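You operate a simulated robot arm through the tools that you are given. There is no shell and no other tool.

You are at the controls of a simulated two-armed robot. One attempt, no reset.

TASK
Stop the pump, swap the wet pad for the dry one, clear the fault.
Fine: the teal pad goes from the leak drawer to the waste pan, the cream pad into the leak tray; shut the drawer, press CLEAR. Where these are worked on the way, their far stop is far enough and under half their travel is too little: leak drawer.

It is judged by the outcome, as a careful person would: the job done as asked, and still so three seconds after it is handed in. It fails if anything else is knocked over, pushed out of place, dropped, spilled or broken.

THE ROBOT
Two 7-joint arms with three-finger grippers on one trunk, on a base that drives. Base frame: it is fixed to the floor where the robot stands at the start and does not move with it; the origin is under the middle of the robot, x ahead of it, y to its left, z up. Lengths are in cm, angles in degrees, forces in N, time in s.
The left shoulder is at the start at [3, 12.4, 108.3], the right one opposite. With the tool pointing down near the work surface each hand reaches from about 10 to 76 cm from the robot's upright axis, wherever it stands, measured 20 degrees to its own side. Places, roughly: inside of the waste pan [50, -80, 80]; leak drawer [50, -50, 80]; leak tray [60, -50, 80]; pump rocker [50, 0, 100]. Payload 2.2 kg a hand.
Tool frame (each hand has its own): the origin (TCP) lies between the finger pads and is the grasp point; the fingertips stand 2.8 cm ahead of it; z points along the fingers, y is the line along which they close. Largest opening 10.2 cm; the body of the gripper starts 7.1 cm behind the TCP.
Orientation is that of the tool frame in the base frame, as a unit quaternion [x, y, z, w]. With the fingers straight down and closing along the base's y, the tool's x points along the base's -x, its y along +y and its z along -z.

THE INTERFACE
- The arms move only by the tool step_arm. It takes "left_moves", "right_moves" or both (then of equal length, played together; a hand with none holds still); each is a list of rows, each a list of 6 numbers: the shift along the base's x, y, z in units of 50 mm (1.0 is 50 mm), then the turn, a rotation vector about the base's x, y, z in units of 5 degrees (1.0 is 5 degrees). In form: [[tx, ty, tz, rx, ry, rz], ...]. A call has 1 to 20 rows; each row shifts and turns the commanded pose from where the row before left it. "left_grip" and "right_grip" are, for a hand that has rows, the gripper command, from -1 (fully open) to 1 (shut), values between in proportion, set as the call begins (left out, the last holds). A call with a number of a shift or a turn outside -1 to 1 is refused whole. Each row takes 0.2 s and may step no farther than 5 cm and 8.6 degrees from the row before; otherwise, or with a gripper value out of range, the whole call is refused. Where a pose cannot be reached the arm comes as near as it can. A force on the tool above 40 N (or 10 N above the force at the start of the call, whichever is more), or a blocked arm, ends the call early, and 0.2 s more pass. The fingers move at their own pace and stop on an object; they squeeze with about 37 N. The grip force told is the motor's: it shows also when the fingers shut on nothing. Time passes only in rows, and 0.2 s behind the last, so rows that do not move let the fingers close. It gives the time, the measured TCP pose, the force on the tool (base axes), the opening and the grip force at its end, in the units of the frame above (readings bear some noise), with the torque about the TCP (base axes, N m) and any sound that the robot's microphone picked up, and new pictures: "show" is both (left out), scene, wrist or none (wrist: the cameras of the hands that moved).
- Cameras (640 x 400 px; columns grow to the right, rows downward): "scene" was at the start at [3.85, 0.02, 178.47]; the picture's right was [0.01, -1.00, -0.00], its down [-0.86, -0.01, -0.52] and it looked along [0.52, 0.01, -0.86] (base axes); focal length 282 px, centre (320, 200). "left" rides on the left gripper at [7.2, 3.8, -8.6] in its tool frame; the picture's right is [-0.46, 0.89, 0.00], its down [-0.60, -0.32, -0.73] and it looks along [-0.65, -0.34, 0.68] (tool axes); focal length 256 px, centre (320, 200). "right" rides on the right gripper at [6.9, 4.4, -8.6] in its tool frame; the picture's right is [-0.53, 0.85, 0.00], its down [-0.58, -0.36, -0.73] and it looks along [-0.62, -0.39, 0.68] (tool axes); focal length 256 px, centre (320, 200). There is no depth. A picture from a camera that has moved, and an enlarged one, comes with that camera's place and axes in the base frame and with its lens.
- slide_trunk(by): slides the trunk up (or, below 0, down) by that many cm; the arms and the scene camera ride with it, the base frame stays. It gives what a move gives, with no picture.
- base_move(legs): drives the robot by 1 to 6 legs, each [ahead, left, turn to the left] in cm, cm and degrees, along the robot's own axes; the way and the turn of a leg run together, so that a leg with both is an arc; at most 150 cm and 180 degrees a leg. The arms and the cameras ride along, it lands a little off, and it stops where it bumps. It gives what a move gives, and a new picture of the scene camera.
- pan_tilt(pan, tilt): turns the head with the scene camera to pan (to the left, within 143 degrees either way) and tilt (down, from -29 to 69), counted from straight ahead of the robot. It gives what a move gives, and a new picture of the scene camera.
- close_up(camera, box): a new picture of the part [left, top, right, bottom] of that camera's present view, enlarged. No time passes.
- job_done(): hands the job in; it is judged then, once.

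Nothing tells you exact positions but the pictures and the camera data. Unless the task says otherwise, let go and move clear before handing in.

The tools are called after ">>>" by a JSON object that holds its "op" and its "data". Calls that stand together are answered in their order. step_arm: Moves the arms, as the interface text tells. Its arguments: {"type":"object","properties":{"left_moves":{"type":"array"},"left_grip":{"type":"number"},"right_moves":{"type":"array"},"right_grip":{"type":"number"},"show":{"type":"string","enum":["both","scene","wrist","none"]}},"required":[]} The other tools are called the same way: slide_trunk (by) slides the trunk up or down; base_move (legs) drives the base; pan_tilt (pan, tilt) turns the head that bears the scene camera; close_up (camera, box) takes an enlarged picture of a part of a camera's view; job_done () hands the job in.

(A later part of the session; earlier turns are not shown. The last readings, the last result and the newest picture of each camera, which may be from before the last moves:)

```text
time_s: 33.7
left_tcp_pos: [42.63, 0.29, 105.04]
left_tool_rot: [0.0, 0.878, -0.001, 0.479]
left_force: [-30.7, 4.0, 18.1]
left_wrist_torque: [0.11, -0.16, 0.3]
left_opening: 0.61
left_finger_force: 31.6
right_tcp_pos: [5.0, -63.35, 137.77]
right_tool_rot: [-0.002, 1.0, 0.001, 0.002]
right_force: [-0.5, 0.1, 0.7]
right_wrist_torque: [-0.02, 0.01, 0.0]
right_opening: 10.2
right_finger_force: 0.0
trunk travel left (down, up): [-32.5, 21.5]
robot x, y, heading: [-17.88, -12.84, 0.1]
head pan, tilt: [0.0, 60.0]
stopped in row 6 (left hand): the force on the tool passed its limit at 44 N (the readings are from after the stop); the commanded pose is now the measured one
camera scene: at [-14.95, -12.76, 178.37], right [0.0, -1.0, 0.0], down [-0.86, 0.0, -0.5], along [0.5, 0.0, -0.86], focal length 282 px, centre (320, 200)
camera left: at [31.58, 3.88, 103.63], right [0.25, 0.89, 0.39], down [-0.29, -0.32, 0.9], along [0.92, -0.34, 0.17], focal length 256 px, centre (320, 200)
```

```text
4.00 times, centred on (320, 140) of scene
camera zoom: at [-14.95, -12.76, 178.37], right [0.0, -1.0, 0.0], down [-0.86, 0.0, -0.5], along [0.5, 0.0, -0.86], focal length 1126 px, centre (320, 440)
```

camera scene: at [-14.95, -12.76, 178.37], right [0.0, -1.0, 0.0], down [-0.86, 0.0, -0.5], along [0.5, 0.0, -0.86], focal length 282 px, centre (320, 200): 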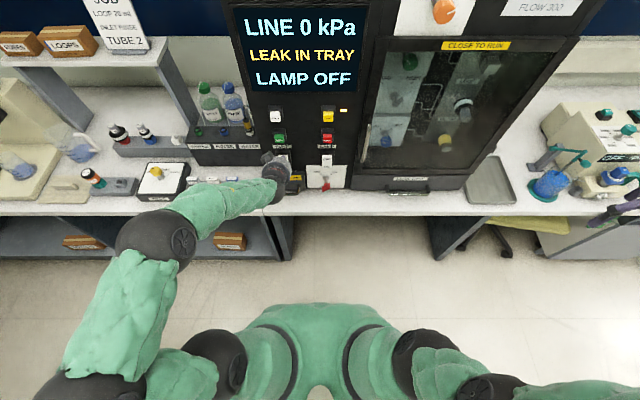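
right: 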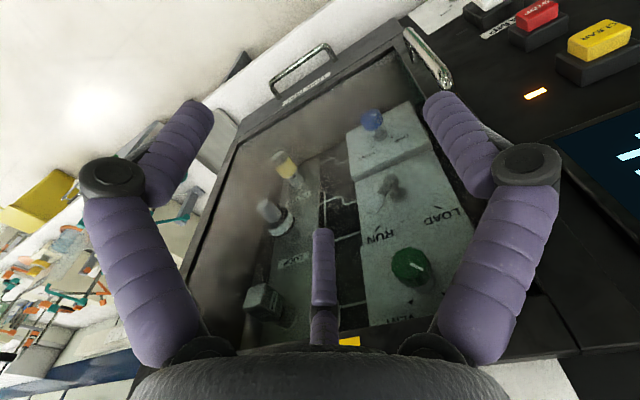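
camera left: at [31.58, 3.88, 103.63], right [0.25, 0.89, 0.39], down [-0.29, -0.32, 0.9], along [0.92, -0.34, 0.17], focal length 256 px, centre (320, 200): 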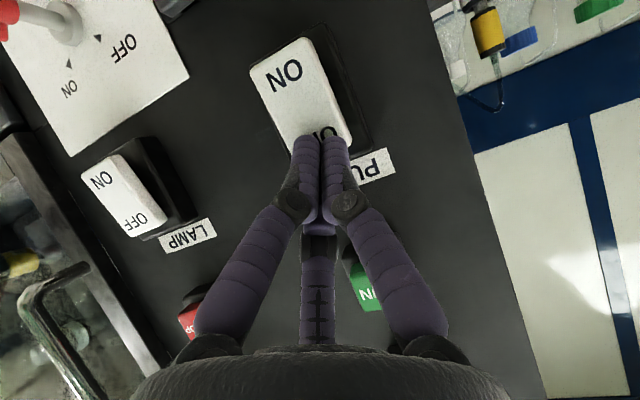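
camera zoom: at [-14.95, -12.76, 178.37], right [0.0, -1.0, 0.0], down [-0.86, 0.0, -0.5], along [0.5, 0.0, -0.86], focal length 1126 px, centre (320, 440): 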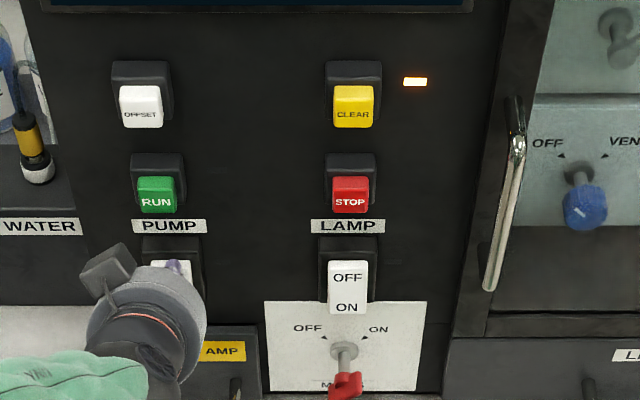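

The green pump lamp went out. I back the hand off and verify.

>>> {"op": "step_arm", "data": {"left_moves": [[-0.4, 0, 0, 0, 0, 0], [-0.5, 0, 0, 0, 0, 0], [-0.6, 0, 0, 0, 0, 0], [-0.6, 0, 0.3, 0, 0, 0], [-0.3, 0.4, 0.5, 0, 0, 0], [0, 0.6, 0.6, 0, 0, 0], [0, 0.6, 0.6, 0, 0, 0], [0, 0.6, 0.6, 0, 0, 0]], "show": "none"}}

>>> {"op": "close_up", "data": {"camera": "scene", "box": [240, 90, 400, 190]}}

>>> {"op": "close_up", "data": {"camera": "scene", "box": [340, 120, 540, 245]}}

```text
time_s: 35.5
left_tcp_pos: [31.23, 11.04, 117.85]
left_tool_rot: [0.002, 0.879, -0.002, 0.476]
left_force: [-0.6, -0.6, -0.4]
left_wrist_torque: [0.03, -0.03, 0.03]
left_opening: 0.21
left_finger_force: 31.6
right_tcp_pos: [5.68, -63.23, 137.59]
right_tool_rot: [-0.001, 1.0, 0.001, 0.0]
right_force: [-1.1, -1.1, 0.0]
right_wrist_torque: [-0.01, 0.0, 0.04]
right_opening: 10.21
right_finger_force: 0.1
trunk travel left (down, up): [-32.5, 21.5]
robot x, y, heading: [-17.83, -12.62, -0.2]
head pan, tilt: [0.0, 60.0]
```

```text
4.00 times, centred on (320, 140) of scene
camera zoom: at [-14.2, -12.72, 178.34], right [0.0, -1.0, 0.0], down [-0.87, 0.0, -0.5], along [0.5, 0.0, -0.87], focal length 1126 px, centre (320, 440)
```

zoom: 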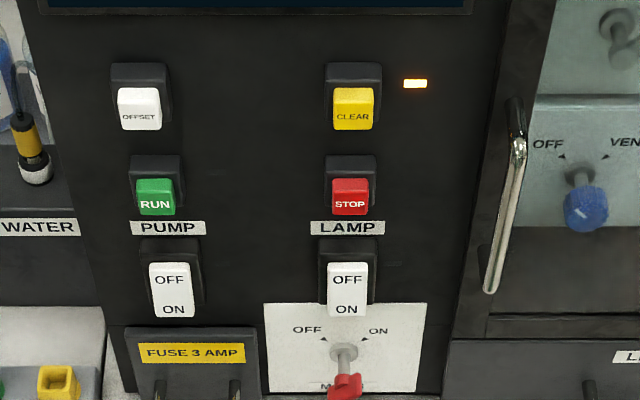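

```text
3.20 times, centred on (440, 182) of scene
camera zoom: at [-14.2, -12.72, 178.34], right [0.0, -1.0, 0.0], down [-0.87, 0.0, -0.5], along [0.5, 0.0, -0.87], focal length 901 px, centre (-64, 256)
```

zoom: 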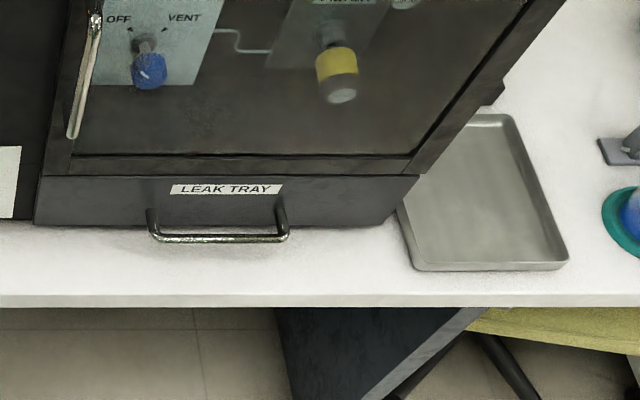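

Pump is off. Next I drive right so the right arm faces the leak drawer, and measure its handle.

>>> {"op": "base_move", "data": {"legs": [[0, -30, 0]]}}

>>> {"op": "close_up", "data": {"camera": "scene", "box": [250, 120, 450, 245]}}

>>> {"op": "close_up", "data": {"camera": "right", "box": [0, 0, 640, 400]}}

>>> {"op": "close_up", "data": {"camera": "left", "box": [0, 0, 640, 400]}}

```text
time_s: 37.5
left_tcp_pos: [31.36, -18.23, 117.97]
left_tool_rot: [-0.001, 0.879, 0.0, 0.477]
left_force: [-0.3, -0.9, 0.9]
left_wrist_torque: [0.02, 0.0, 0.0]
left_opening: 0.19
left_finger_force: 31.9
right_tcp_pos: [6.07, -92.75, 137.65]
right_tool_rot: [-0.004, 1.0, 0.001, -0.001]
right_force: [-0.3, 0.1, 0.2]
right_wrist_torque: [0.05, -0.02, -0.01]
right_opening: 10.19
right_finger_force: 0.1
trunk travel left (down, up): [-32.5, 21.5]
robot x, y, heading: [-17.22, -41.88, 0.4]
head pan, tilt: [0.0, 60.0]
camera scene: at [-14.03, -42.28, 178.34], right [0.01, -1.0, 0.0], down [-0.87, -0.01, -0.5], along [0.5, 0.0, -0.87], focal length 282 px, centre (320, 200)
```

scene: 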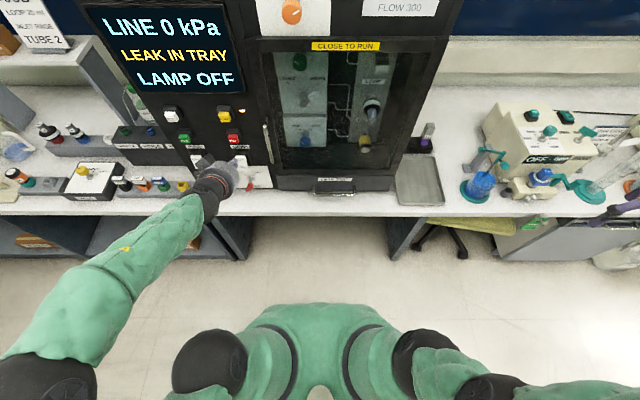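

```text
3.20 times, centred on (350, 182) of scene
camera zoom: at [-14.03, -42.28, 178.34], right [0.01, -1.0, 0.0], down [-0.87, -0.01, -0.5], along [0.5, 0.0, -0.87], focal length 901 px, centre (224, 256)
```

zoom: 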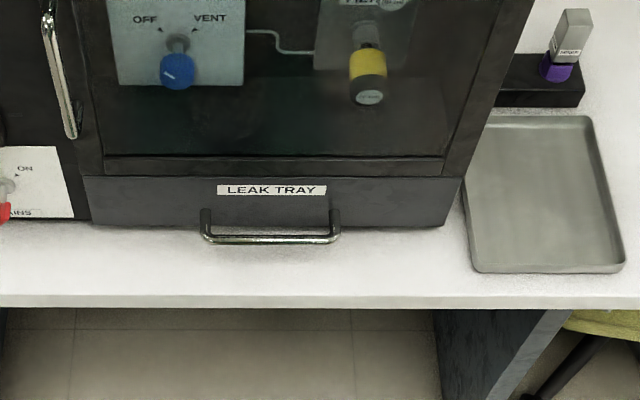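

```text
1.00 times, centred on (320, 200) of right (not enlarged: the box is as wide or as high as the picture)
camera zoom: at [-0.81, -88.33, 146.2], right [0.53, 0.85, 0.0], down [0.58, -0.36, 0.73], along [0.62, -0.38, -0.68], focal length 256 px, centre (320, 200)
```

zoom: 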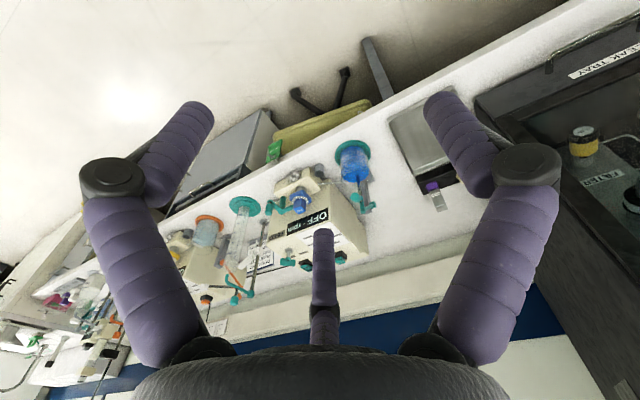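

```text
1.00 times, centred on (320, 200) of left (not enlarged: the box is as wide or as high as the picture)
camera zoom: at [20.2, -14.57, 116.57], right [0.25, 0.89, 0.39], down [-0.28, -0.32, 0.91], along [0.93, -0.34, 0.17], focal length 256 px, centre (320, 200)
```

zoom: 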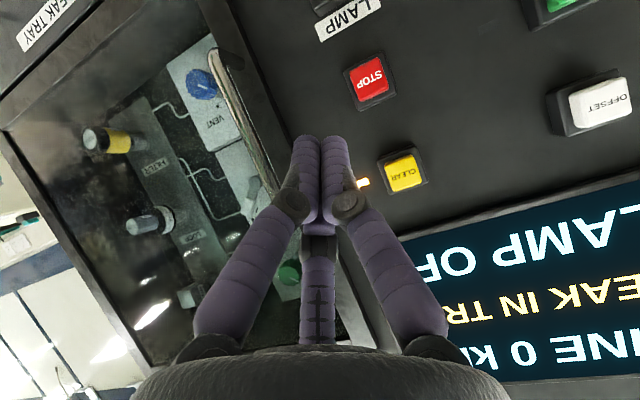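

The drawer face stands at x≈47.6 (z 80–90), with a bar handle near [43, -48, 83]. I bring the closed right hand, tilted 20° forward, above and in front of the handle, and move the left hand aside.

>>> {"op": "step_arm", "data": {"right_moves": [[0.457, 0.639, -0.457, 0, -0.286, 0], [0.457, 0.639, -0.457, 0, -0.286, 0], [0.457, 0.639, -0.457, 0, -0.286, 0], [0.457, 0.639, -0.457, 0, -0.286, 0], [0.457, 0.639, -0.457, 0, -0.286, 0], [0.457, 0.639, -0.457, 0, -0.286, 0], [0.457, 0.639, -0.457, 0, -0.286, 0], [0.457, 0.639, -0.457, 0, -0.286, 0], [0.457, 0.639, -0.457, 0, -0.286, 0], [0.457, 0.639, -0.457, 0, -0.286, 0], [0.457, 0.639, -0.457, 0, -0.286, 0], [0.457, 0.639, -0.457, 0, -0.286, 0], [0.457, 0.639, -0.457, 0, -0.286, 0], [0.457, 0.639, -0.457, 0, -0.286, 0], [0, 0, 0, 0, 0, 0]], "left_moves": [[-0.2, 0.25, 0, 0, 0, 0], [-0.2, 0.25, 0, 0, 0, 0], [-0.2, 0.25, 0, 0, 0, 0], [-0.2, 0.25, 0, 0, 0, 0], [-0.2, 0.25, 0, 0, 0, 0], [0, 0.25, 0, 0, 0, 0], [0, 0.25, 0, 0, 0, 0], [0, 0.25, 0, 0, 0, 0], [0, 0.25, 0, 0, 0, 0], [0, 0.25, 0, 0, 0, 0], [0, 0.25, 0, 0, 0, 0], [0, 0.25, 0, 0, 0, 0], [0, 0, 0, 0, 0, 0], [0, 0, 0, 0, 0, 0], [0, 0, 0, 0, 0, 0]], "right_grip": 1}}

>>> {"op": "close_up", "data": {"camera": "scene", "box": [250, 120, 450, 245]}}

```text
time_s: 40.7
left_tcp_pos: [26.04, -3.14, 117.87]
left_tool_rot: [-0.002, 0.879, 0.0, 0.477]
left_force: [-0.8, -0.4, 0.7]
left_wrist_torque: [0.03, 0.03, 0.0]
left_opening: 0.21
left_finger_force: 32.0
right_tcp_pos: [38.05, -48.02, 105.2]
right_tool_rot: [-0.004, 0.985, 0.0, 0.175]
right_force: [1.2, -0.2, 0.3]
right_wrist_torque: [0.0, 0.0, 0.04]
right_opening: 0.21
right_finger_force: 32.2
trunk travel left (down, up): [-32.5, 21.5]
robot x, y, heading: [-17.6, -42.24, 0.5]
head pan, tilt: [0.0, 60.0]
camera scene: at [-14.16, -42.25, 178.34], right [0.01, -1.0, 0.0], down [-0.87, -0.01, -0.5], along [0.5, 0.0, -0.87], focal length 282 px, centre (320, 200)
camera right: at [28.62, -43.71, 110.95], right [0.49, 0.85, 0.18], down [0.29, -0.36, 0.89], along [0.82, -0.38, -0.43], focal length 256 px, centre (320, 200)
camera left: at [14.97, 0.58, 116.41], right [0.25, 0.89, 0.39], down [-0.28, -0.32, 0.91], along [0.93, -0.34, 0.17], focal length 256 px, centre (320, 200)
```

scene: 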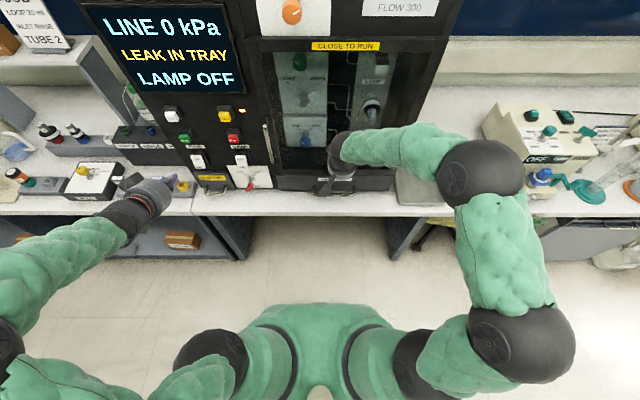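
right: 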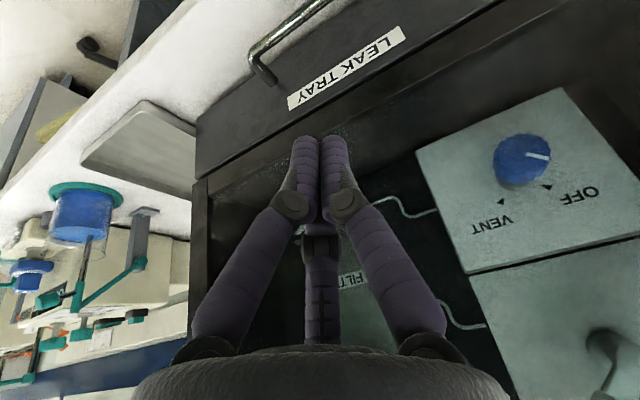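
left: 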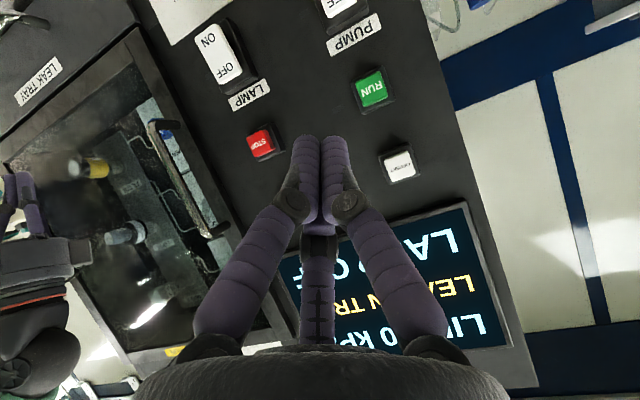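

```text
3.20 times, centred on (350, 182) of scene
camera zoom: at [-14.16, -42.25, 178.34], right [0.01, -1.0, 0.0], down [-0.87, -0.01, -0.5], along [0.5, 0.0, -0.87], focal length 901 px, centre (224, 256)
```

zoom: 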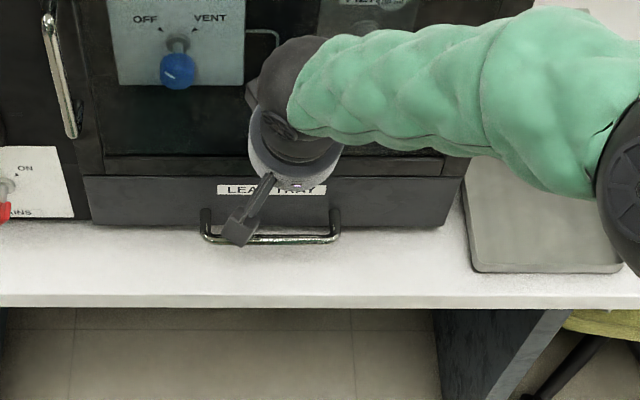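

I descend in front of the handle to get a closer, lower look with the wrist camera.

>>> {"op": "step_arm", "data": {"right_moves": [[-0.2, 0, -0.6, 0, 0, 0], [-0.2, 0, -0.6, 0, 0, 0], [-0.2, 0, -0.6, 0, 0, 0], [0, 0, -0.6, 0, 0, 0], [0, 0, -0.6, 0, 0, 0], [0, 0, 0, 0, 0, 0]]}}

>>> {"op": "close_up", "data": {"camera": "right", "box": [160, 0, 480, 200]}}

>>> {"op": "close_up", "data": {"camera": "scene", "box": [270, 150, 430, 250]}}

```text
time_s: 42.1
left_tcp_pos: [26.1, -3.08, 117.76]
left_tool_rot: [-0.003, 0.879, 0.0, 0.476]
left_force: [-0.8, -0.7, 0.0]
left_wrist_torque: [-0.05, 0.0, 0.04]
left_opening: 0.22
left_finger_force: 32.0
right_tcp_pos: [34.82, -47.82, 90.73]
right_tool_rot: [-0.004, 0.985, -0.001, 0.174]
right_force: [-0.2, 1.0, 0.1]
right_wrist_torque: [-0.02, -0.02, 0.03]
right_opening: 0.2
right_finger_force: 31.7
trunk travel left (down, up): [-32.5, 21.5]
robot x, y, heading: [-17.96, -41.99, 0.9]
head pan, tilt: [0.0, 60.0]
camera scene: at [-14.04, -42.16, 178.34], right [0.01, -1.0, 0.0], down [-0.87, -0.01, -0.5], along [0.5, 0.0, -0.87], focal length 282 px, centre (320, 200)
camera right: at [25.48, -43.48, 96.39], right [0.5, 0.85, 0.18], down [0.29, -0.36, 0.89], along [0.82, -0.39, -0.43], focal length 256 px, centre (320, 200)
```

scene: 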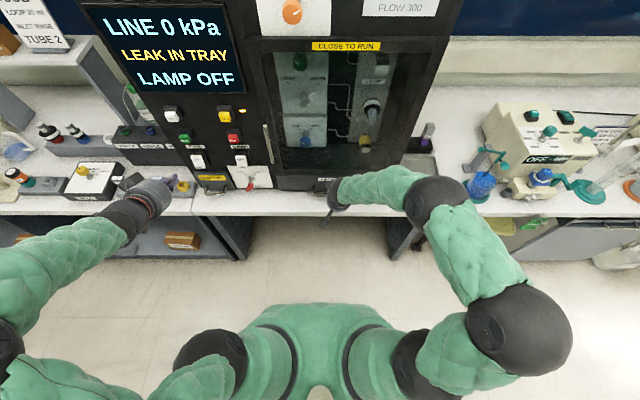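
right: 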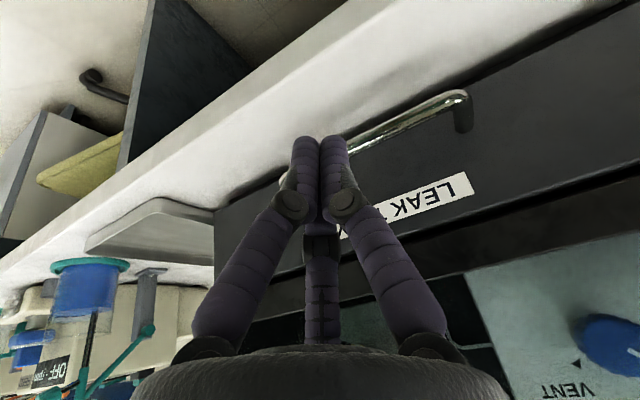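

```text
2.00 times, centred on (320, 100) of right
camera zoom: at [25.48, -43.48, 96.39], right [0.5, 0.85, 0.18], down [0.29, -0.36, 0.89], along [0.82, -0.39, -0.43], focal length 512 px, centre (320, 400)
```

zoom: 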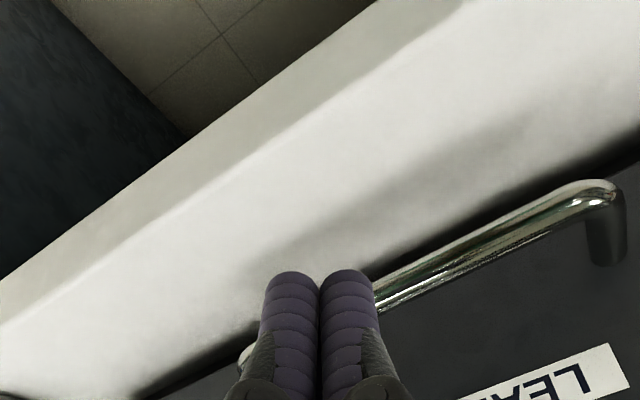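

```text
4.00 times, centred on (350, 200) of scene
camera zoom: at [-14.04, -42.16, 178.34], right [0.01, -1.0, 0.0], down [-0.87, -0.01, -0.5], along [0.5, 0.0, -0.87], focal length 1126 px, centre (200, 200)
```

zoom: 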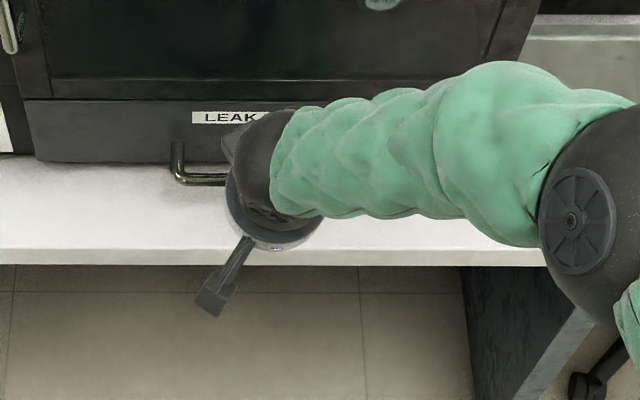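

The handle bar triangulates to x≈42.4, z≈84.5, spanning y −40 to −56. I go over it and drop the closed fingers behind the bar.

>>> {"op": "step_arm", "data": {"right_moves": [[0, 0, 0.3, 0, 0, 0], [0.5, 0, 0, 0, 0, 0], [0.5, 0, 0, 0, 0, 0], [0.5, 0, 0, 0, 0, 0], [0.36, 0, 0, 0, 0, 0], [0, 0, 0, 0, 0, 0]]}}

>>> {"op": "close_up", "data": {"camera": "right", "box": [160, 0, 480, 200]}}

```text
time_s: 43.3
left_tcp_pos: [26.13, -3.18, 117.64]
left_tool_rot: [-0.002, 0.879, 0.0, 0.477]
left_force: [1.0, 0.1, -0.4]
left_wrist_torque: [-0.01, 0.04, -0.02]
left_opening: 0.2
left_finger_force: 31.6
right_tcp_pos: [43.83, -48.03, 92.17]
right_tool_rot: [-0.006, 0.985, -0.002, 0.172]
right_force: [-23.1, -3.8, 15.3]
right_wrist_torque: [0.64, -2.72, 0.33]
right_opening: 0.18
right_finger_force: 31.4
trunk travel left (down, up): [-32.5, 21.5]
robot x, y, heading: [-17.9, -42.25, 0.4]
head pan, tilt: [0.0, 60.0]
stopped in row 6 (right hand): the force on the tool passed its limit at 76 N (the readings are from after the stop); the commanded pose is now the measured one
camera scene: at [-14.1, -42.17, 178.33], right [0.01, -1.0, 0.0], down [-0.87, -0.01, -0.5], along [0.5, 0.0, -0.87], focal length 282 px, centre (320, 200)
camera right: at [34.31, -43.67, 97.89], right [0.49, 0.85, 0.17], down [0.3, -0.36, 0.88], along [0.82, -0.38, -0.43], focal length 256 px, centre (320, 200)
```

scene: 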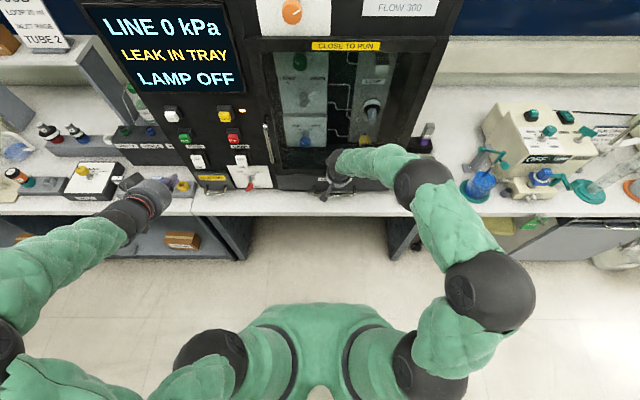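
right: 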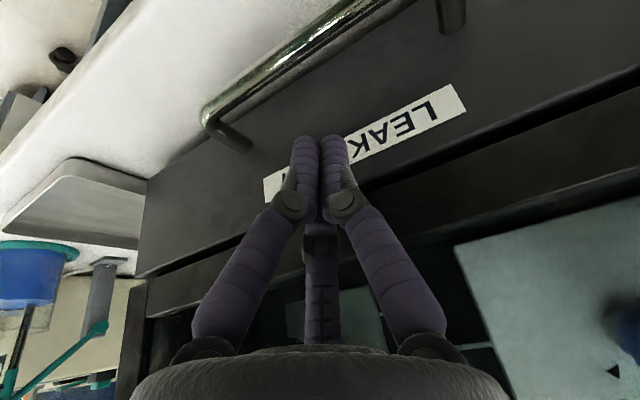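

```text
2.00 times, centred on (320, 100) of right
camera zoom: at [34.31, -43.67, 97.89], right [0.49, 0.85, 0.17], down [0.3, -0.36, 0.88], along [0.82, -0.38, -0.43], focal length 512 px, centre (320, 400)
```

zoom: 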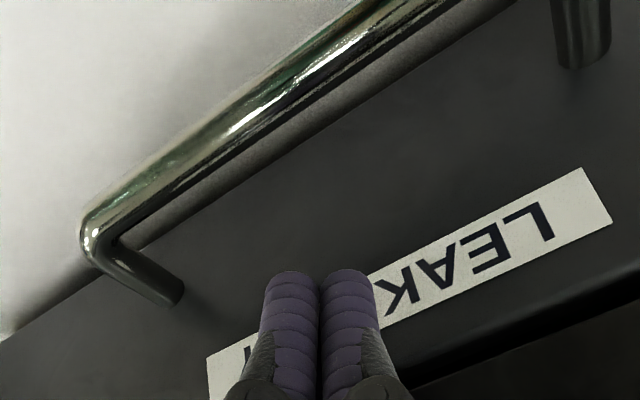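

The drawer face stands farther out (x≈45.5), so the tip touched it. I back off, make the hand nearly vertical, and re-centre between bar and face.

>>> {"op": "step_arm", "data": {"right_moves": [[-0.3, 0, 0.1, 0, 0, 0], [0, 0, 0, 0, 1, 0], [0.12, 0, 0, 0, 1, 0], [0.12, 0, 0, 0, 1, 0], [0.1, 0, 0, 0, 0, 0], [0, 0, 0, 0, 0, 0]]}}

>>> {"op": "close_up", "data": {"camera": "right", "box": [160, 0, 480, 200]}}

```text
time_s: 44.2
left_tcp_pos: [25.81, -3.09, 117.92]
left_tool_rot: [-0.002, 0.879, 0.0, 0.477]
left_force: [0.3, 0.8, 0.0]
left_wrist_torque: [0.01, 0.0, -0.01]
left_opening: 0.2
left_finger_force: 31.5
right_tcp_pos: [41.87, -47.94, 92.41]
right_tool_rot: [-0.008, 0.998, -0.003, 0.069]
right_force: [-32.6, -1.6, 15.3]
right_wrist_torque: [0.46, -3.7, 0.53]
right_opening: 0.21
right_finger_force: 31.9
trunk travel left (down, up): [-32.5, 21.5]
robot x, y, heading: [-18.02, -42.2, 0.6]
head pan, tilt: [0.0, 60.0]
stopped in row 4 (right hand): the force on the tool passed its limit at 52 N (the readings are from after the stop); the commanded pose is now the measured one
camera scene: at [-14.62, -42.19, 178.37], right [0.01, -1.0, 0.0], down [-0.86, -0.01, -0.5], along [0.5, 0.0, -0.86], focal length 282 px, centre (320, 200)
camera right: at [33.75, -43.6, 99.87], right [0.52, 0.85, 0.07], down [0.48, -0.35, 0.81], along [0.71, -0.38, -0.59], focal length 256 px, centre (320, 200)
```

scene: 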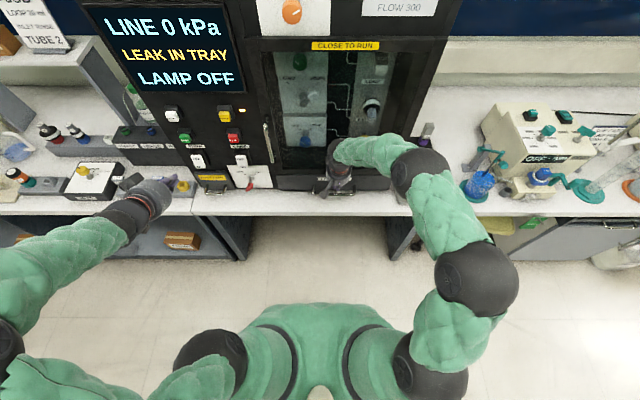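
right: 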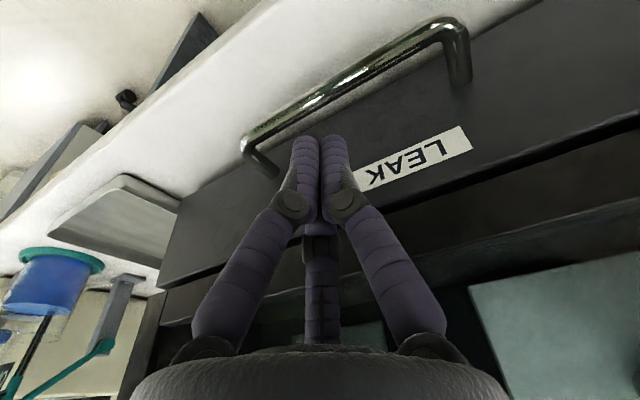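

```text
2.00 times, centred on (320, 100) of right
camera zoom: at [33.75, -43.6, 99.87], right [0.52, 0.85, 0.07], down [0.48, -0.35, 0.81], along [0.71, -0.38, -0.59], focal length 512 px, centre (320, 400)
```

zoom: 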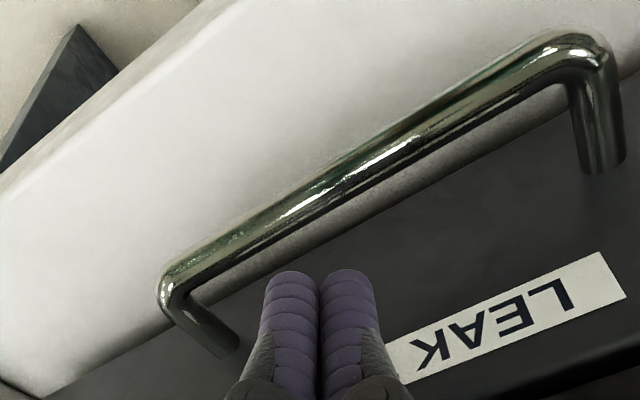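

The contact is about 11 cm above the fingertips: the wrist flange meets the door frame. I back off and tilt the tool to 35° so it clears, then slide in along the tool axis behind the bar.

>>> {"op": "step_arm", "data": {"right_moves": [[-0.6, 0, 0, 0, 0, 0], [-0.4, 0, 0.2, 0, 0, 0], [0, 0, 0, 0, -0.9, 0], [0, 0, 0, 0, -0.9, 0], [0, 0, 0, 0, -0.9, 0], [0, 0, 0, 0, -0.9, 0], [0, 0, 0, 0, -0.9, 0], [0, 0, 0, 0, -0.9, 0], [0.41, 0, -0.2, 0, 0, 0], [0.41, 0, -0.2, 0, 0, 0], [0, 0, 0, 0, 0, 0]]}}

>>> {"op": "close_up", "data": {"camera": "right", "box": [160, 0, 480, 200]}}

>>> {"op": "close_up", "data": {"camera": "scene", "box": [270, 140, 430, 240]}}

```text
time_s: 46.6
left_tcp_pos: [26.12, -2.98, 117.7]
left_tool_rot: [-0.002, 0.879, 0.0, 0.476]
left_force: [-1.1, 0.0, -0.5]
left_wrist_torque: [-0.02, -0.02, -0.02]
left_opening: 0.21
left_finger_force: 31.4
right_tcp_pos: [41.64, -47.96, 91.17]
right_tool_rot: [-0.006, 0.953, -0.005, 0.303]
right_force: [0.0, -0.3, -0.4]
right_wrist_torque: [-0.02, -0.02, 0.01]
right_opening: 0.22
right_finger_force: 31.5
trunk travel left (down, up): [-32.5, 21.5]
robot x, y, heading: [-17.81, -42.12, 0.1]
head pan, tilt: [0.0, 60.0]
camera scene: at [-14.11, -42.16, 178.34], right [0.01, -1.0, 0.0], down [-0.87, -0.01, -0.5], along [0.5, 0.0, -0.87], focal length 282 px, centre (320, 200)
camera right: at [30.98, -43.61, 94.19], right [0.43, 0.85, 0.3], down [0.05, -0.35, 0.93], along [0.9, -0.39, -0.2], focal length 256 px, centre (320, 200)
```

scene: 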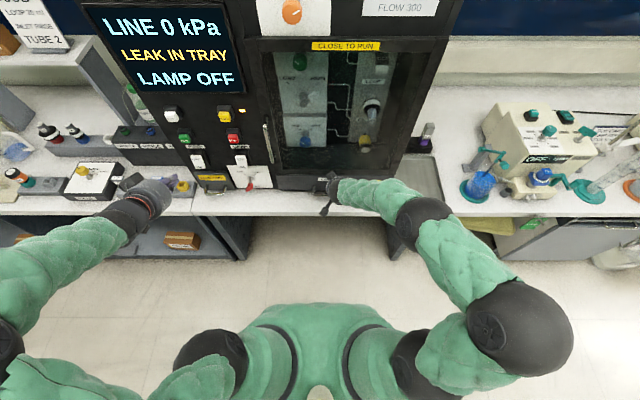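
right: 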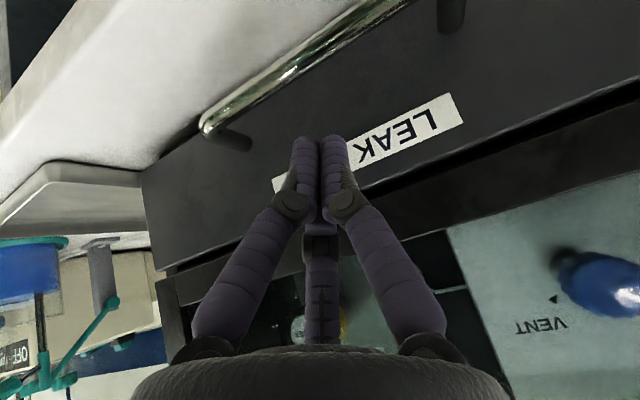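

```text
2.00 times, centred on (320, 100) of right
camera zoom: at [30.98, -43.61, 94.19], right [0.43, 0.85, 0.3], down [0.05, -0.35, 0.93], along [0.9, -0.39, -0.2], focal length 512 px, centre (320, 400)
```

zoom: 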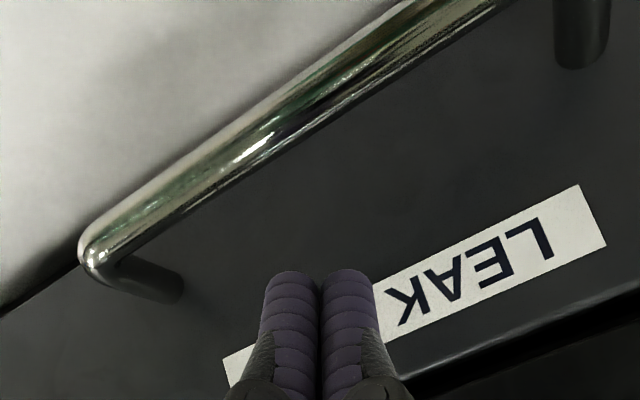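

```text
4.00 times, centred on (350, 190) of scene
camera zoom: at [-14.11, -42.16, 178.34], right [0.01, -1.0, 0.0], down [-0.87, -0.01, -0.5], along [0.5, 0.0, -0.87], focal length 1126 px, centre (200, 240)
```

zoom: 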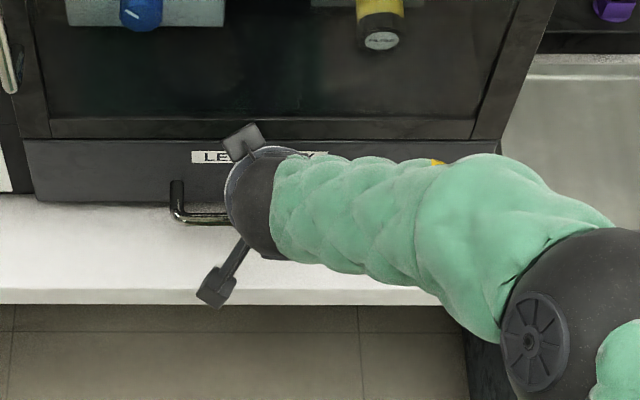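

The bar is confirmed at x≈42.6, z≈84.3, the face at ≈46.4. I slide the fingers in behind the bar.

>>> {"op": "step_arm", "data": {"right_moves": [[0, 0, -0.25, 0, 0, 0], [0, 0, -0.25, 0, 0, 0], [0.093, 0, -0.133, 0, 0, 0], [0.093, 0, -0.133, 0, 0, 0], [0.093, 0, -0.133, 0, 0, 0], [0.093, 0, -0.133, 0, 0, 0], [0, 0, 0, 0, 0, 0]], "show": "wrist"}}

>>> {"op": "close_up", "data": {"camera": "right", "box": [160, 0, 480, 200]}}

```text
time_s: 48.2
left_tcp_pos: [26.16, -3.04, 117.7]
left_tool_rot: [-0.001, 0.879, -0.001, 0.476]
left_force: [0.2, 0.0, 0.0]
left_wrist_torque: [0.02, 0.01, -0.03]
left_opening: 0.23
left_finger_force: 31.1
right_tcp_pos: [43.47, -48.05, 86.0]
right_tool_rot: [-0.006, 0.953, -0.005, 0.303]
right_force: [1.3, -1.5, 15.3]
right_wrist_torque: [-0.11, -0.03, 0.0]
right_opening: 0.21
right_finger_force: 31.5
trunk travel left (down, up): [-32.5, 21.5]
robot x, y, heading: [-17.63, -42.18, 0.3]
head pan, tilt: [0.0, 60.0]
camera right: at [32.89, -43.69, 89.09], right [0.43, 0.85, 0.3], down [0.05, -0.35, 0.93], along [0.9, -0.39, -0.19], focal length 256 px, centre (320, 200)
```

right: 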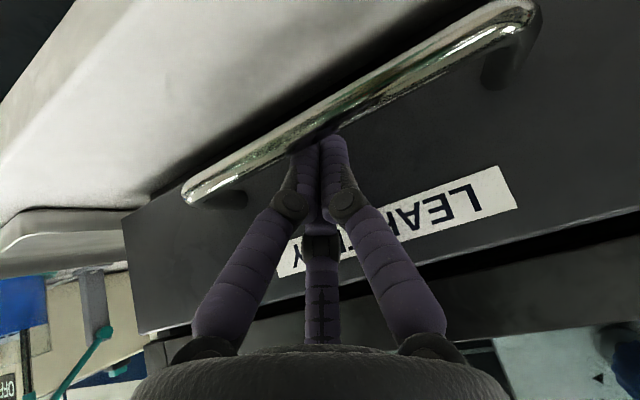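

```text
2.00 times, centred on (320, 100) of right
camera zoom: at [32.89, -43.69, 89.09], right [0.43, 0.85, 0.3], down [0.05, -0.35, 0.93], along [0.9, -0.39, -0.19], focal length 512 px, centre (320, 400)
```

zoom: 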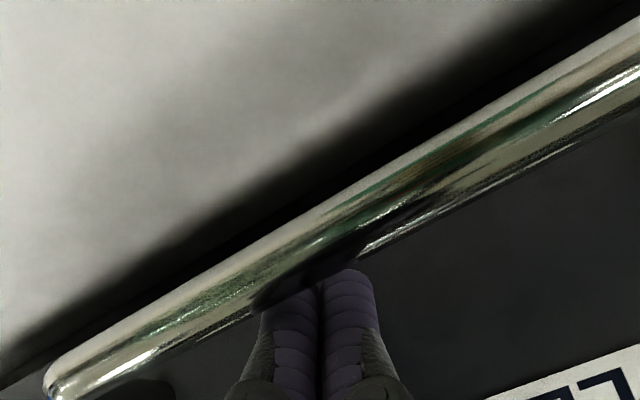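

The fingertips are behind the bar, lightly touching it. I pull back.

>>> {"op": "step_arm", "data": {"right_moves": [[-0.1, 0, -0.03, 0, 0, 0], [-0.2, 0, 0, 0, 0, 0], [-0.2, 0, 0, 0, 0, 0], [-0.2, 0, 0, 0, 0, 0], [-0.2, 0, 0, 0, 0, 0], [0, 0, 0, 0, 0, 0]]}}

>>> {"op": "close_up", "data": {"camera": "scene", "box": [270, 140, 430, 240]}}

```text
time_s: 49.6
left_tcp_pos: [26.21, -3.01, 117.72]
left_tool_rot: [-0.002, 0.879, 0.001, 0.477]
left_force: [0.3, 0.5, -1.2]
left_wrist_torque: [0.04, -0.02, -0.01]
left_opening: 0.2
left_finger_force: 31.4
right_tcp_pos: [38.81, -47.83, 85.88]
right_tool_rot: [-0.006, 0.953, -0.005, 0.303]
right_force: [0.9, -0.5, 1.1]
right_wrist_torque: [-0.02, 0.01, 0.01]
right_opening: 0.21
right_finger_force: 31.5
trunk travel left (down, up): [-32.5, 21.5]
robot x, y, heading: [-17.81, -42.15, 0.3]
head pan, tilt: [0.0, 60.0]
camera scene: at [-14.05, -42.16, 178.34], right [0.01, -1.0, 0.0], down [-0.87, -0.01, -0.5], along [0.5, 0.0, -0.87], focal length 282 px, centre (320, 200)
camera right: at [28.22, -43.53, 88.99], right [0.43, 0.85, 0.3], down [0.05, -0.35, 0.93], along [0.9, -0.39, -0.2], focal length 256 px, centre (320, 200)
```

scene: 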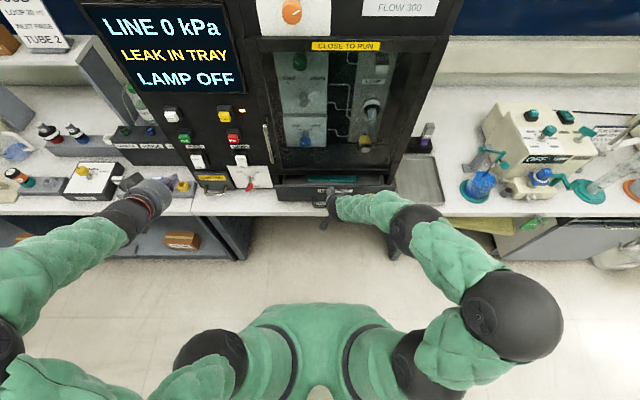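
right: 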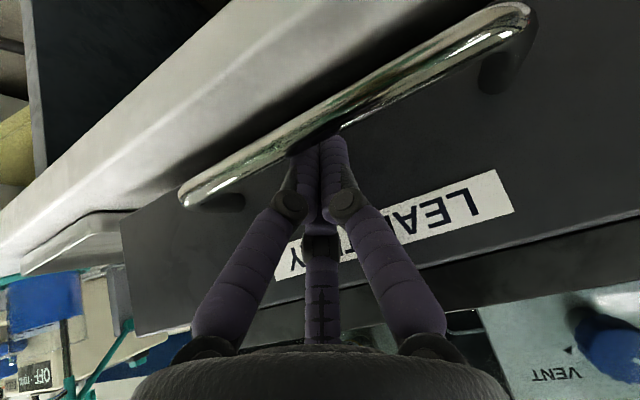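

```text
4.00 times, centred on (350, 190) of scene
camera zoom: at [-14.05, -42.16, 178.34], right [0.01, -1.0, 0.0], down [-0.87, -0.01, -0.5], along [0.5, 0.0, -0.87], focal length 1126 px, centre (200, 240)
```

zoom: 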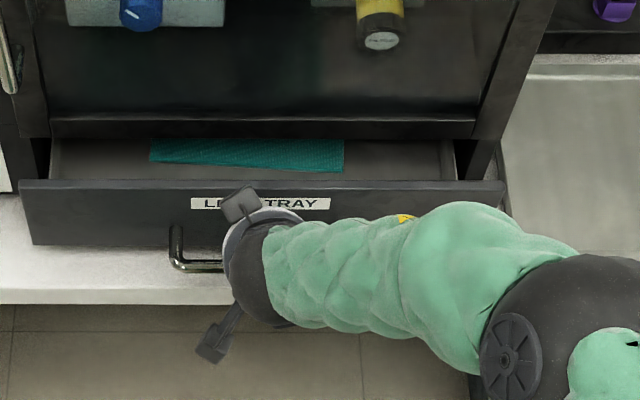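

The drawer slides and the teal pad shows. I keep pulling to its far stop.

>>> {"op": "step_arm", "data": {"right_moves": [[-0.3, 0, 0, 0, 0, 0], [-0.3, 0, 0, 0, 0, 0], [-0.3, 0, 0, 0, 0, 0], [-0.3, 0, 0, 0, 0, 0], [-0.3, 0, 0, 0, 0, 0], [-0.3, 0, 0, 0, 0, 0], [-0.3, 0, 0, 0, 0, 0], [-0.3, 0, 0, 0, 0, 0], [0, 0, 0, 0, 0, 0]], "show": "scene"}}

>>> {"op": "close_up", "data": {"camera": "scene", "box": [250, 140, 450, 265]}}

```text
time_s: 51.6
left_tcp_pos: [26.23, -3.04, 117.77]
left_tool_rot: [-0.002, 0.879, 0.0, 0.477]
left_force: [-0.2, 0.1, 0.9]
left_wrist_torque: [0.0, -0.02, 0.05]
left_opening: 0.23
left_finger_force: 31.7
right_tcp_pos: [26.63, -48.0, 86.13]
right_tool_rot: [-0.005, 0.953, -0.005, 0.302]
right_force: [1.9, 0.4, -0.3]
right_wrist_torque: [0.01, 0.0, 0.01]
right_opening: 0.2
right_finger_force: 31.9
trunk travel left (down, up): [-32.5, 21.5]
robot x, y, heading: [-17.64, -42.25, 0.5]
head pan, tilt: [0.0, 60.0]
camera scene: at [-14.04, -42.16, 178.33], right [0.01, -1.0, 0.0], down [-0.87, -0.01, -0.5], along [0.5, 0.0, -0.87], focal length 282 px, centre (320, 200)
```

scene: 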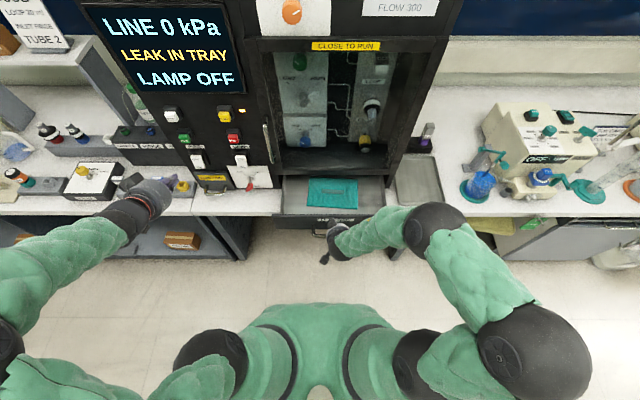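

```text
3.20 times, centred on (350, 202) of scene
camera zoom: at [-14.04, -42.16, 178.33], right [0.01, -1.0, 0.0], down [-0.87, -0.01, -0.5], along [0.5, 0.0, -0.87], focal length 901 px, centre (224, 192)
```

zoom: 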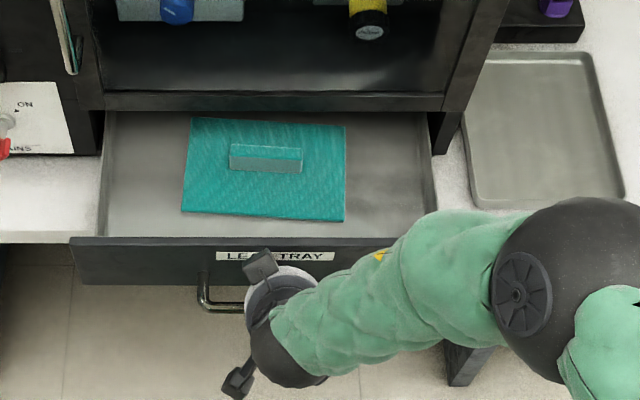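

The pad is fully exposed; I pull gently a little more to reach the stop.

>>> {"op": "step_arm", "data": {"right_moves": [[-0.15, 0, 0, 0, 0, 0], [-0.15, 0, 0, 0, 0, 0], [-0.15, 0, 0, 0, 0, 0], [-0.15, 0, 0, 0, 0, 0], [-0.15, 0, 0, 0, 0, 0], [0, 0, 0, 0, 0, 0]], "show": "none"}}

>>> {"op": "close_up", "data": {"camera": "scene", "box": [250, 140, 450, 265]}}

```text
time_s: 53.0
left_tcp_pos: [26.18, -2.96, 117.77]
left_tool_rot: [-0.002, 0.879, 0.0, 0.477]
left_force: [0.4, 0.2, -0.2]
left_wrist_torque: [-0.02, 0.0, -0.03]
left_opening: 0.19
left_finger_force: 30.5
right_tcp_pos: [23.05, -48.05, 86.07]
right_tool_rot: [-0.006, 0.953, -0.004, 0.303]
right_force: [2.8, -0.9, 1.8]
right_wrist_torque: [0.04, -0.02, 0.03]
right_opening: 0.19
right_finger_force: 31.3
trunk travel left (down, up): [-32.5, 21.5]
robot x, y, heading: [-17.9, -42.57, 0.1]
head pan, tilt: [0.0, 60.0]
```

```text
3.20 times, centred on (350, 202) of scene
camera zoom: at [-14.04, -42.16, 178.33], right [0.01, -1.0, 0.0], down [-0.87, -0.01, -0.5], along [0.5, 0.0, -0.87], focal length 901 px, centre (224, 192)
```

zoom: 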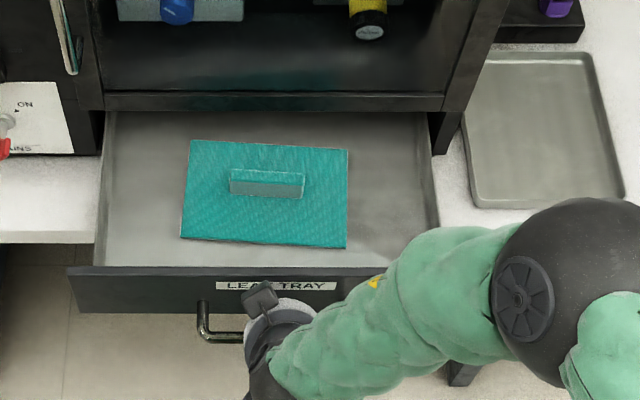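

It still slides freely; I continue slowly to the stop.

>>> {"op": "step_arm", "data": {"right_moves": [[-0.15, 0, 0, 0, 0, 0], [-0.15, 0, 0, 0, 0, 0], [-0.15, 0, 0, 0, 0, 0], [-0.15, 0, 0, 0, 0, 0], [-0.15, 0, 0, 0, 0, 0], [-0.15, 0, 0, 0, 0, 0], [0, 0, 0, 0, 0, 0]], "show": "none"}}

>>> {"op": "close_up", "data": {"camera": "scene", "box": [250, 140, 450, 265]}}

```text
time_s: 54.6
left_tcp_pos: [26.27, -3.12, 117.66]
left_tool_rot: [-0.002, 0.879, 0.0, 0.477]
left_force: [-0.4, 0.7, 0.6]
left_wrist_torque: [-0.01, -0.03, 0.01]
left_opening: 0.22
left_finger_force: 31.8
right_tcp_pos: [18.63, -47.75, 85.99]
right_tool_rot: [-0.007, 0.953, -0.004, 0.303]
right_force: [3.8, -0.4, 3.3]
right_wrist_torque: [0.04, -0.02, 0.06]
right_opening: 0.21
right_finger_force: 31.3
trunk travel left (down, up): [-32.5, 21.5]
robot x, y, heading: [-17.78, -42.15, 0.4]
head pan, tilt: [0.0, 60.0]
```

```text
3.20 times, centred on (350, 202) of scene
camera zoom: at [-14.04, -42.15, 178.34], right [0.01, -1.0, 0.0], down [-0.87, -0.01, -0.5], along [0.5, 0.0, -0.87], focal length 901 px, centre (224, 192)
```

zoom: 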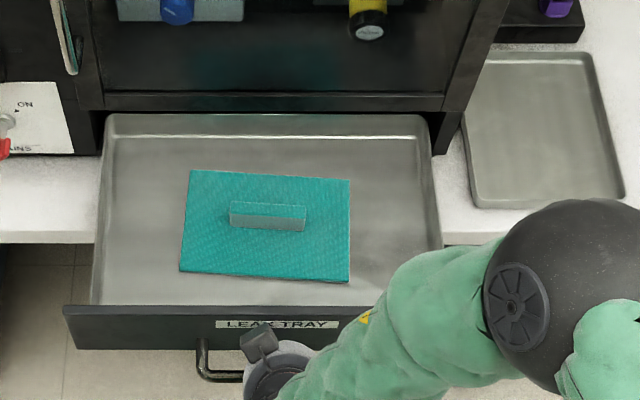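

The drawer is out about 25 cm, with its rear wall visible. I disengage the fingers, lift, and straighten the hand above the pad, turning it to grip the ridge.

>>> {"op": "step_arm", "data": {"right_moves": [[0.12, 0, 0, 0, 0, 0], [-0.25, 0, 0.36, 0, 0, 0], [-0.25, 0, 0.36, 0, 0, 0], [-0.25, 0, 0.5, 0, 0, 0], [0, 0, 0.8, 0, 0, 0], [0, 0, 0.8, 0, 0, 0], [0.5, 0, 0.3, 0, 1, 0], [0.5, 0, 0, 0, 1, 0], [0.5, 0, 0, 0, 1, 0], [0.5, 0, 0, 0, 1, 0], [0.5, 0, 0, 0, 1, 0], [0.5, 0, 0, 0, 1, 0], [0.5, 0, 0, 0, 1, 0], [0.3, 0, 0, 0, 0, 0], [0, 0, 0, 0, 0, 0]]}}

>>> {"op": "close_up", "data": {"camera": "scene", "box": [250, 140, 450, 265]}}

```text
time_s: 57.8
left_tcp_pos: [26.19, -3.07, 117.63]
left_tool_rot: [-0.002, 0.879, 0.0, 0.476]
left_force: [-0.6, -0.2, -0.3]
left_wrist_torque: [-0.03, -0.01, 0.01]
left_opening: 0.2
left_finger_force: 31.3
right_tcp_pos: [34.44, -48.01, 101.75]
right_tool_rot: [-0.007, 1.0, -0.003, 0.001]
right_force: [0.5, -0.9, -0.4]
right_wrist_torque: [0.01, 0.01, 0.0]
right_opening: 0.2
right_finger_force: 31.5
trunk travel left (down, up): [-32.5, 21.5]
robot x, y, heading: [-18.18, -42.12, 0.1]
head pan, tilt: [0.0, 60.0]
camera scene: at [-14.05, -42.17, 178.33], right [0.01, -1.0, 0.0], down [-0.87, -0.01, -0.5], along [0.5, 0.0, -0.87], focal length 282 px, centre (320, 200)
camera right: at [27.54, -43.52, 110.23], right [0.52, 0.85, 0.0], down [0.58, -0.35, 0.73], along [0.63, -0.39, -0.68], focal length 256 px, centre (320, 200)
```

scene: 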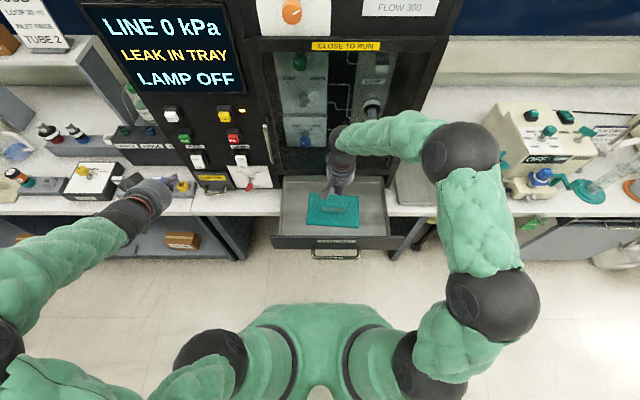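
right: 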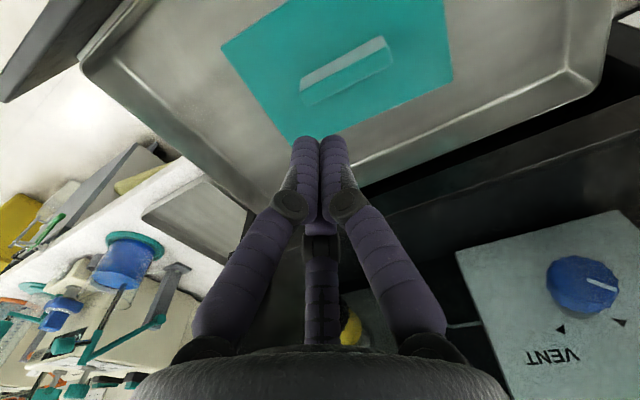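

```text
3.20 times, centred on (350, 202) of scene
camera zoom: at [-14.05, -42.17, 178.33], right [0.01, -1.0, 0.0], down [-0.87, -0.01, -0.5], along [0.5, 0.0, -0.87], focal length 901 px, centre (224, 192)
```

zoom: 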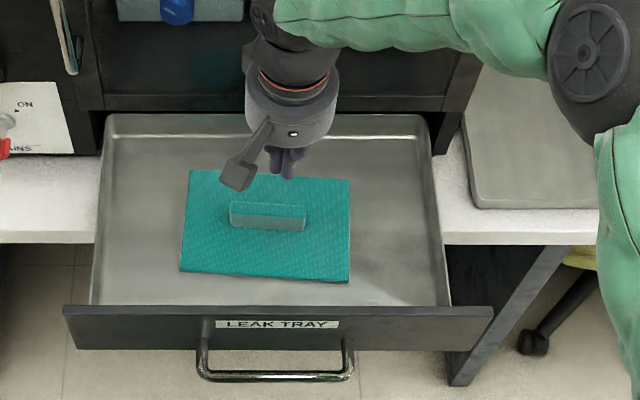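

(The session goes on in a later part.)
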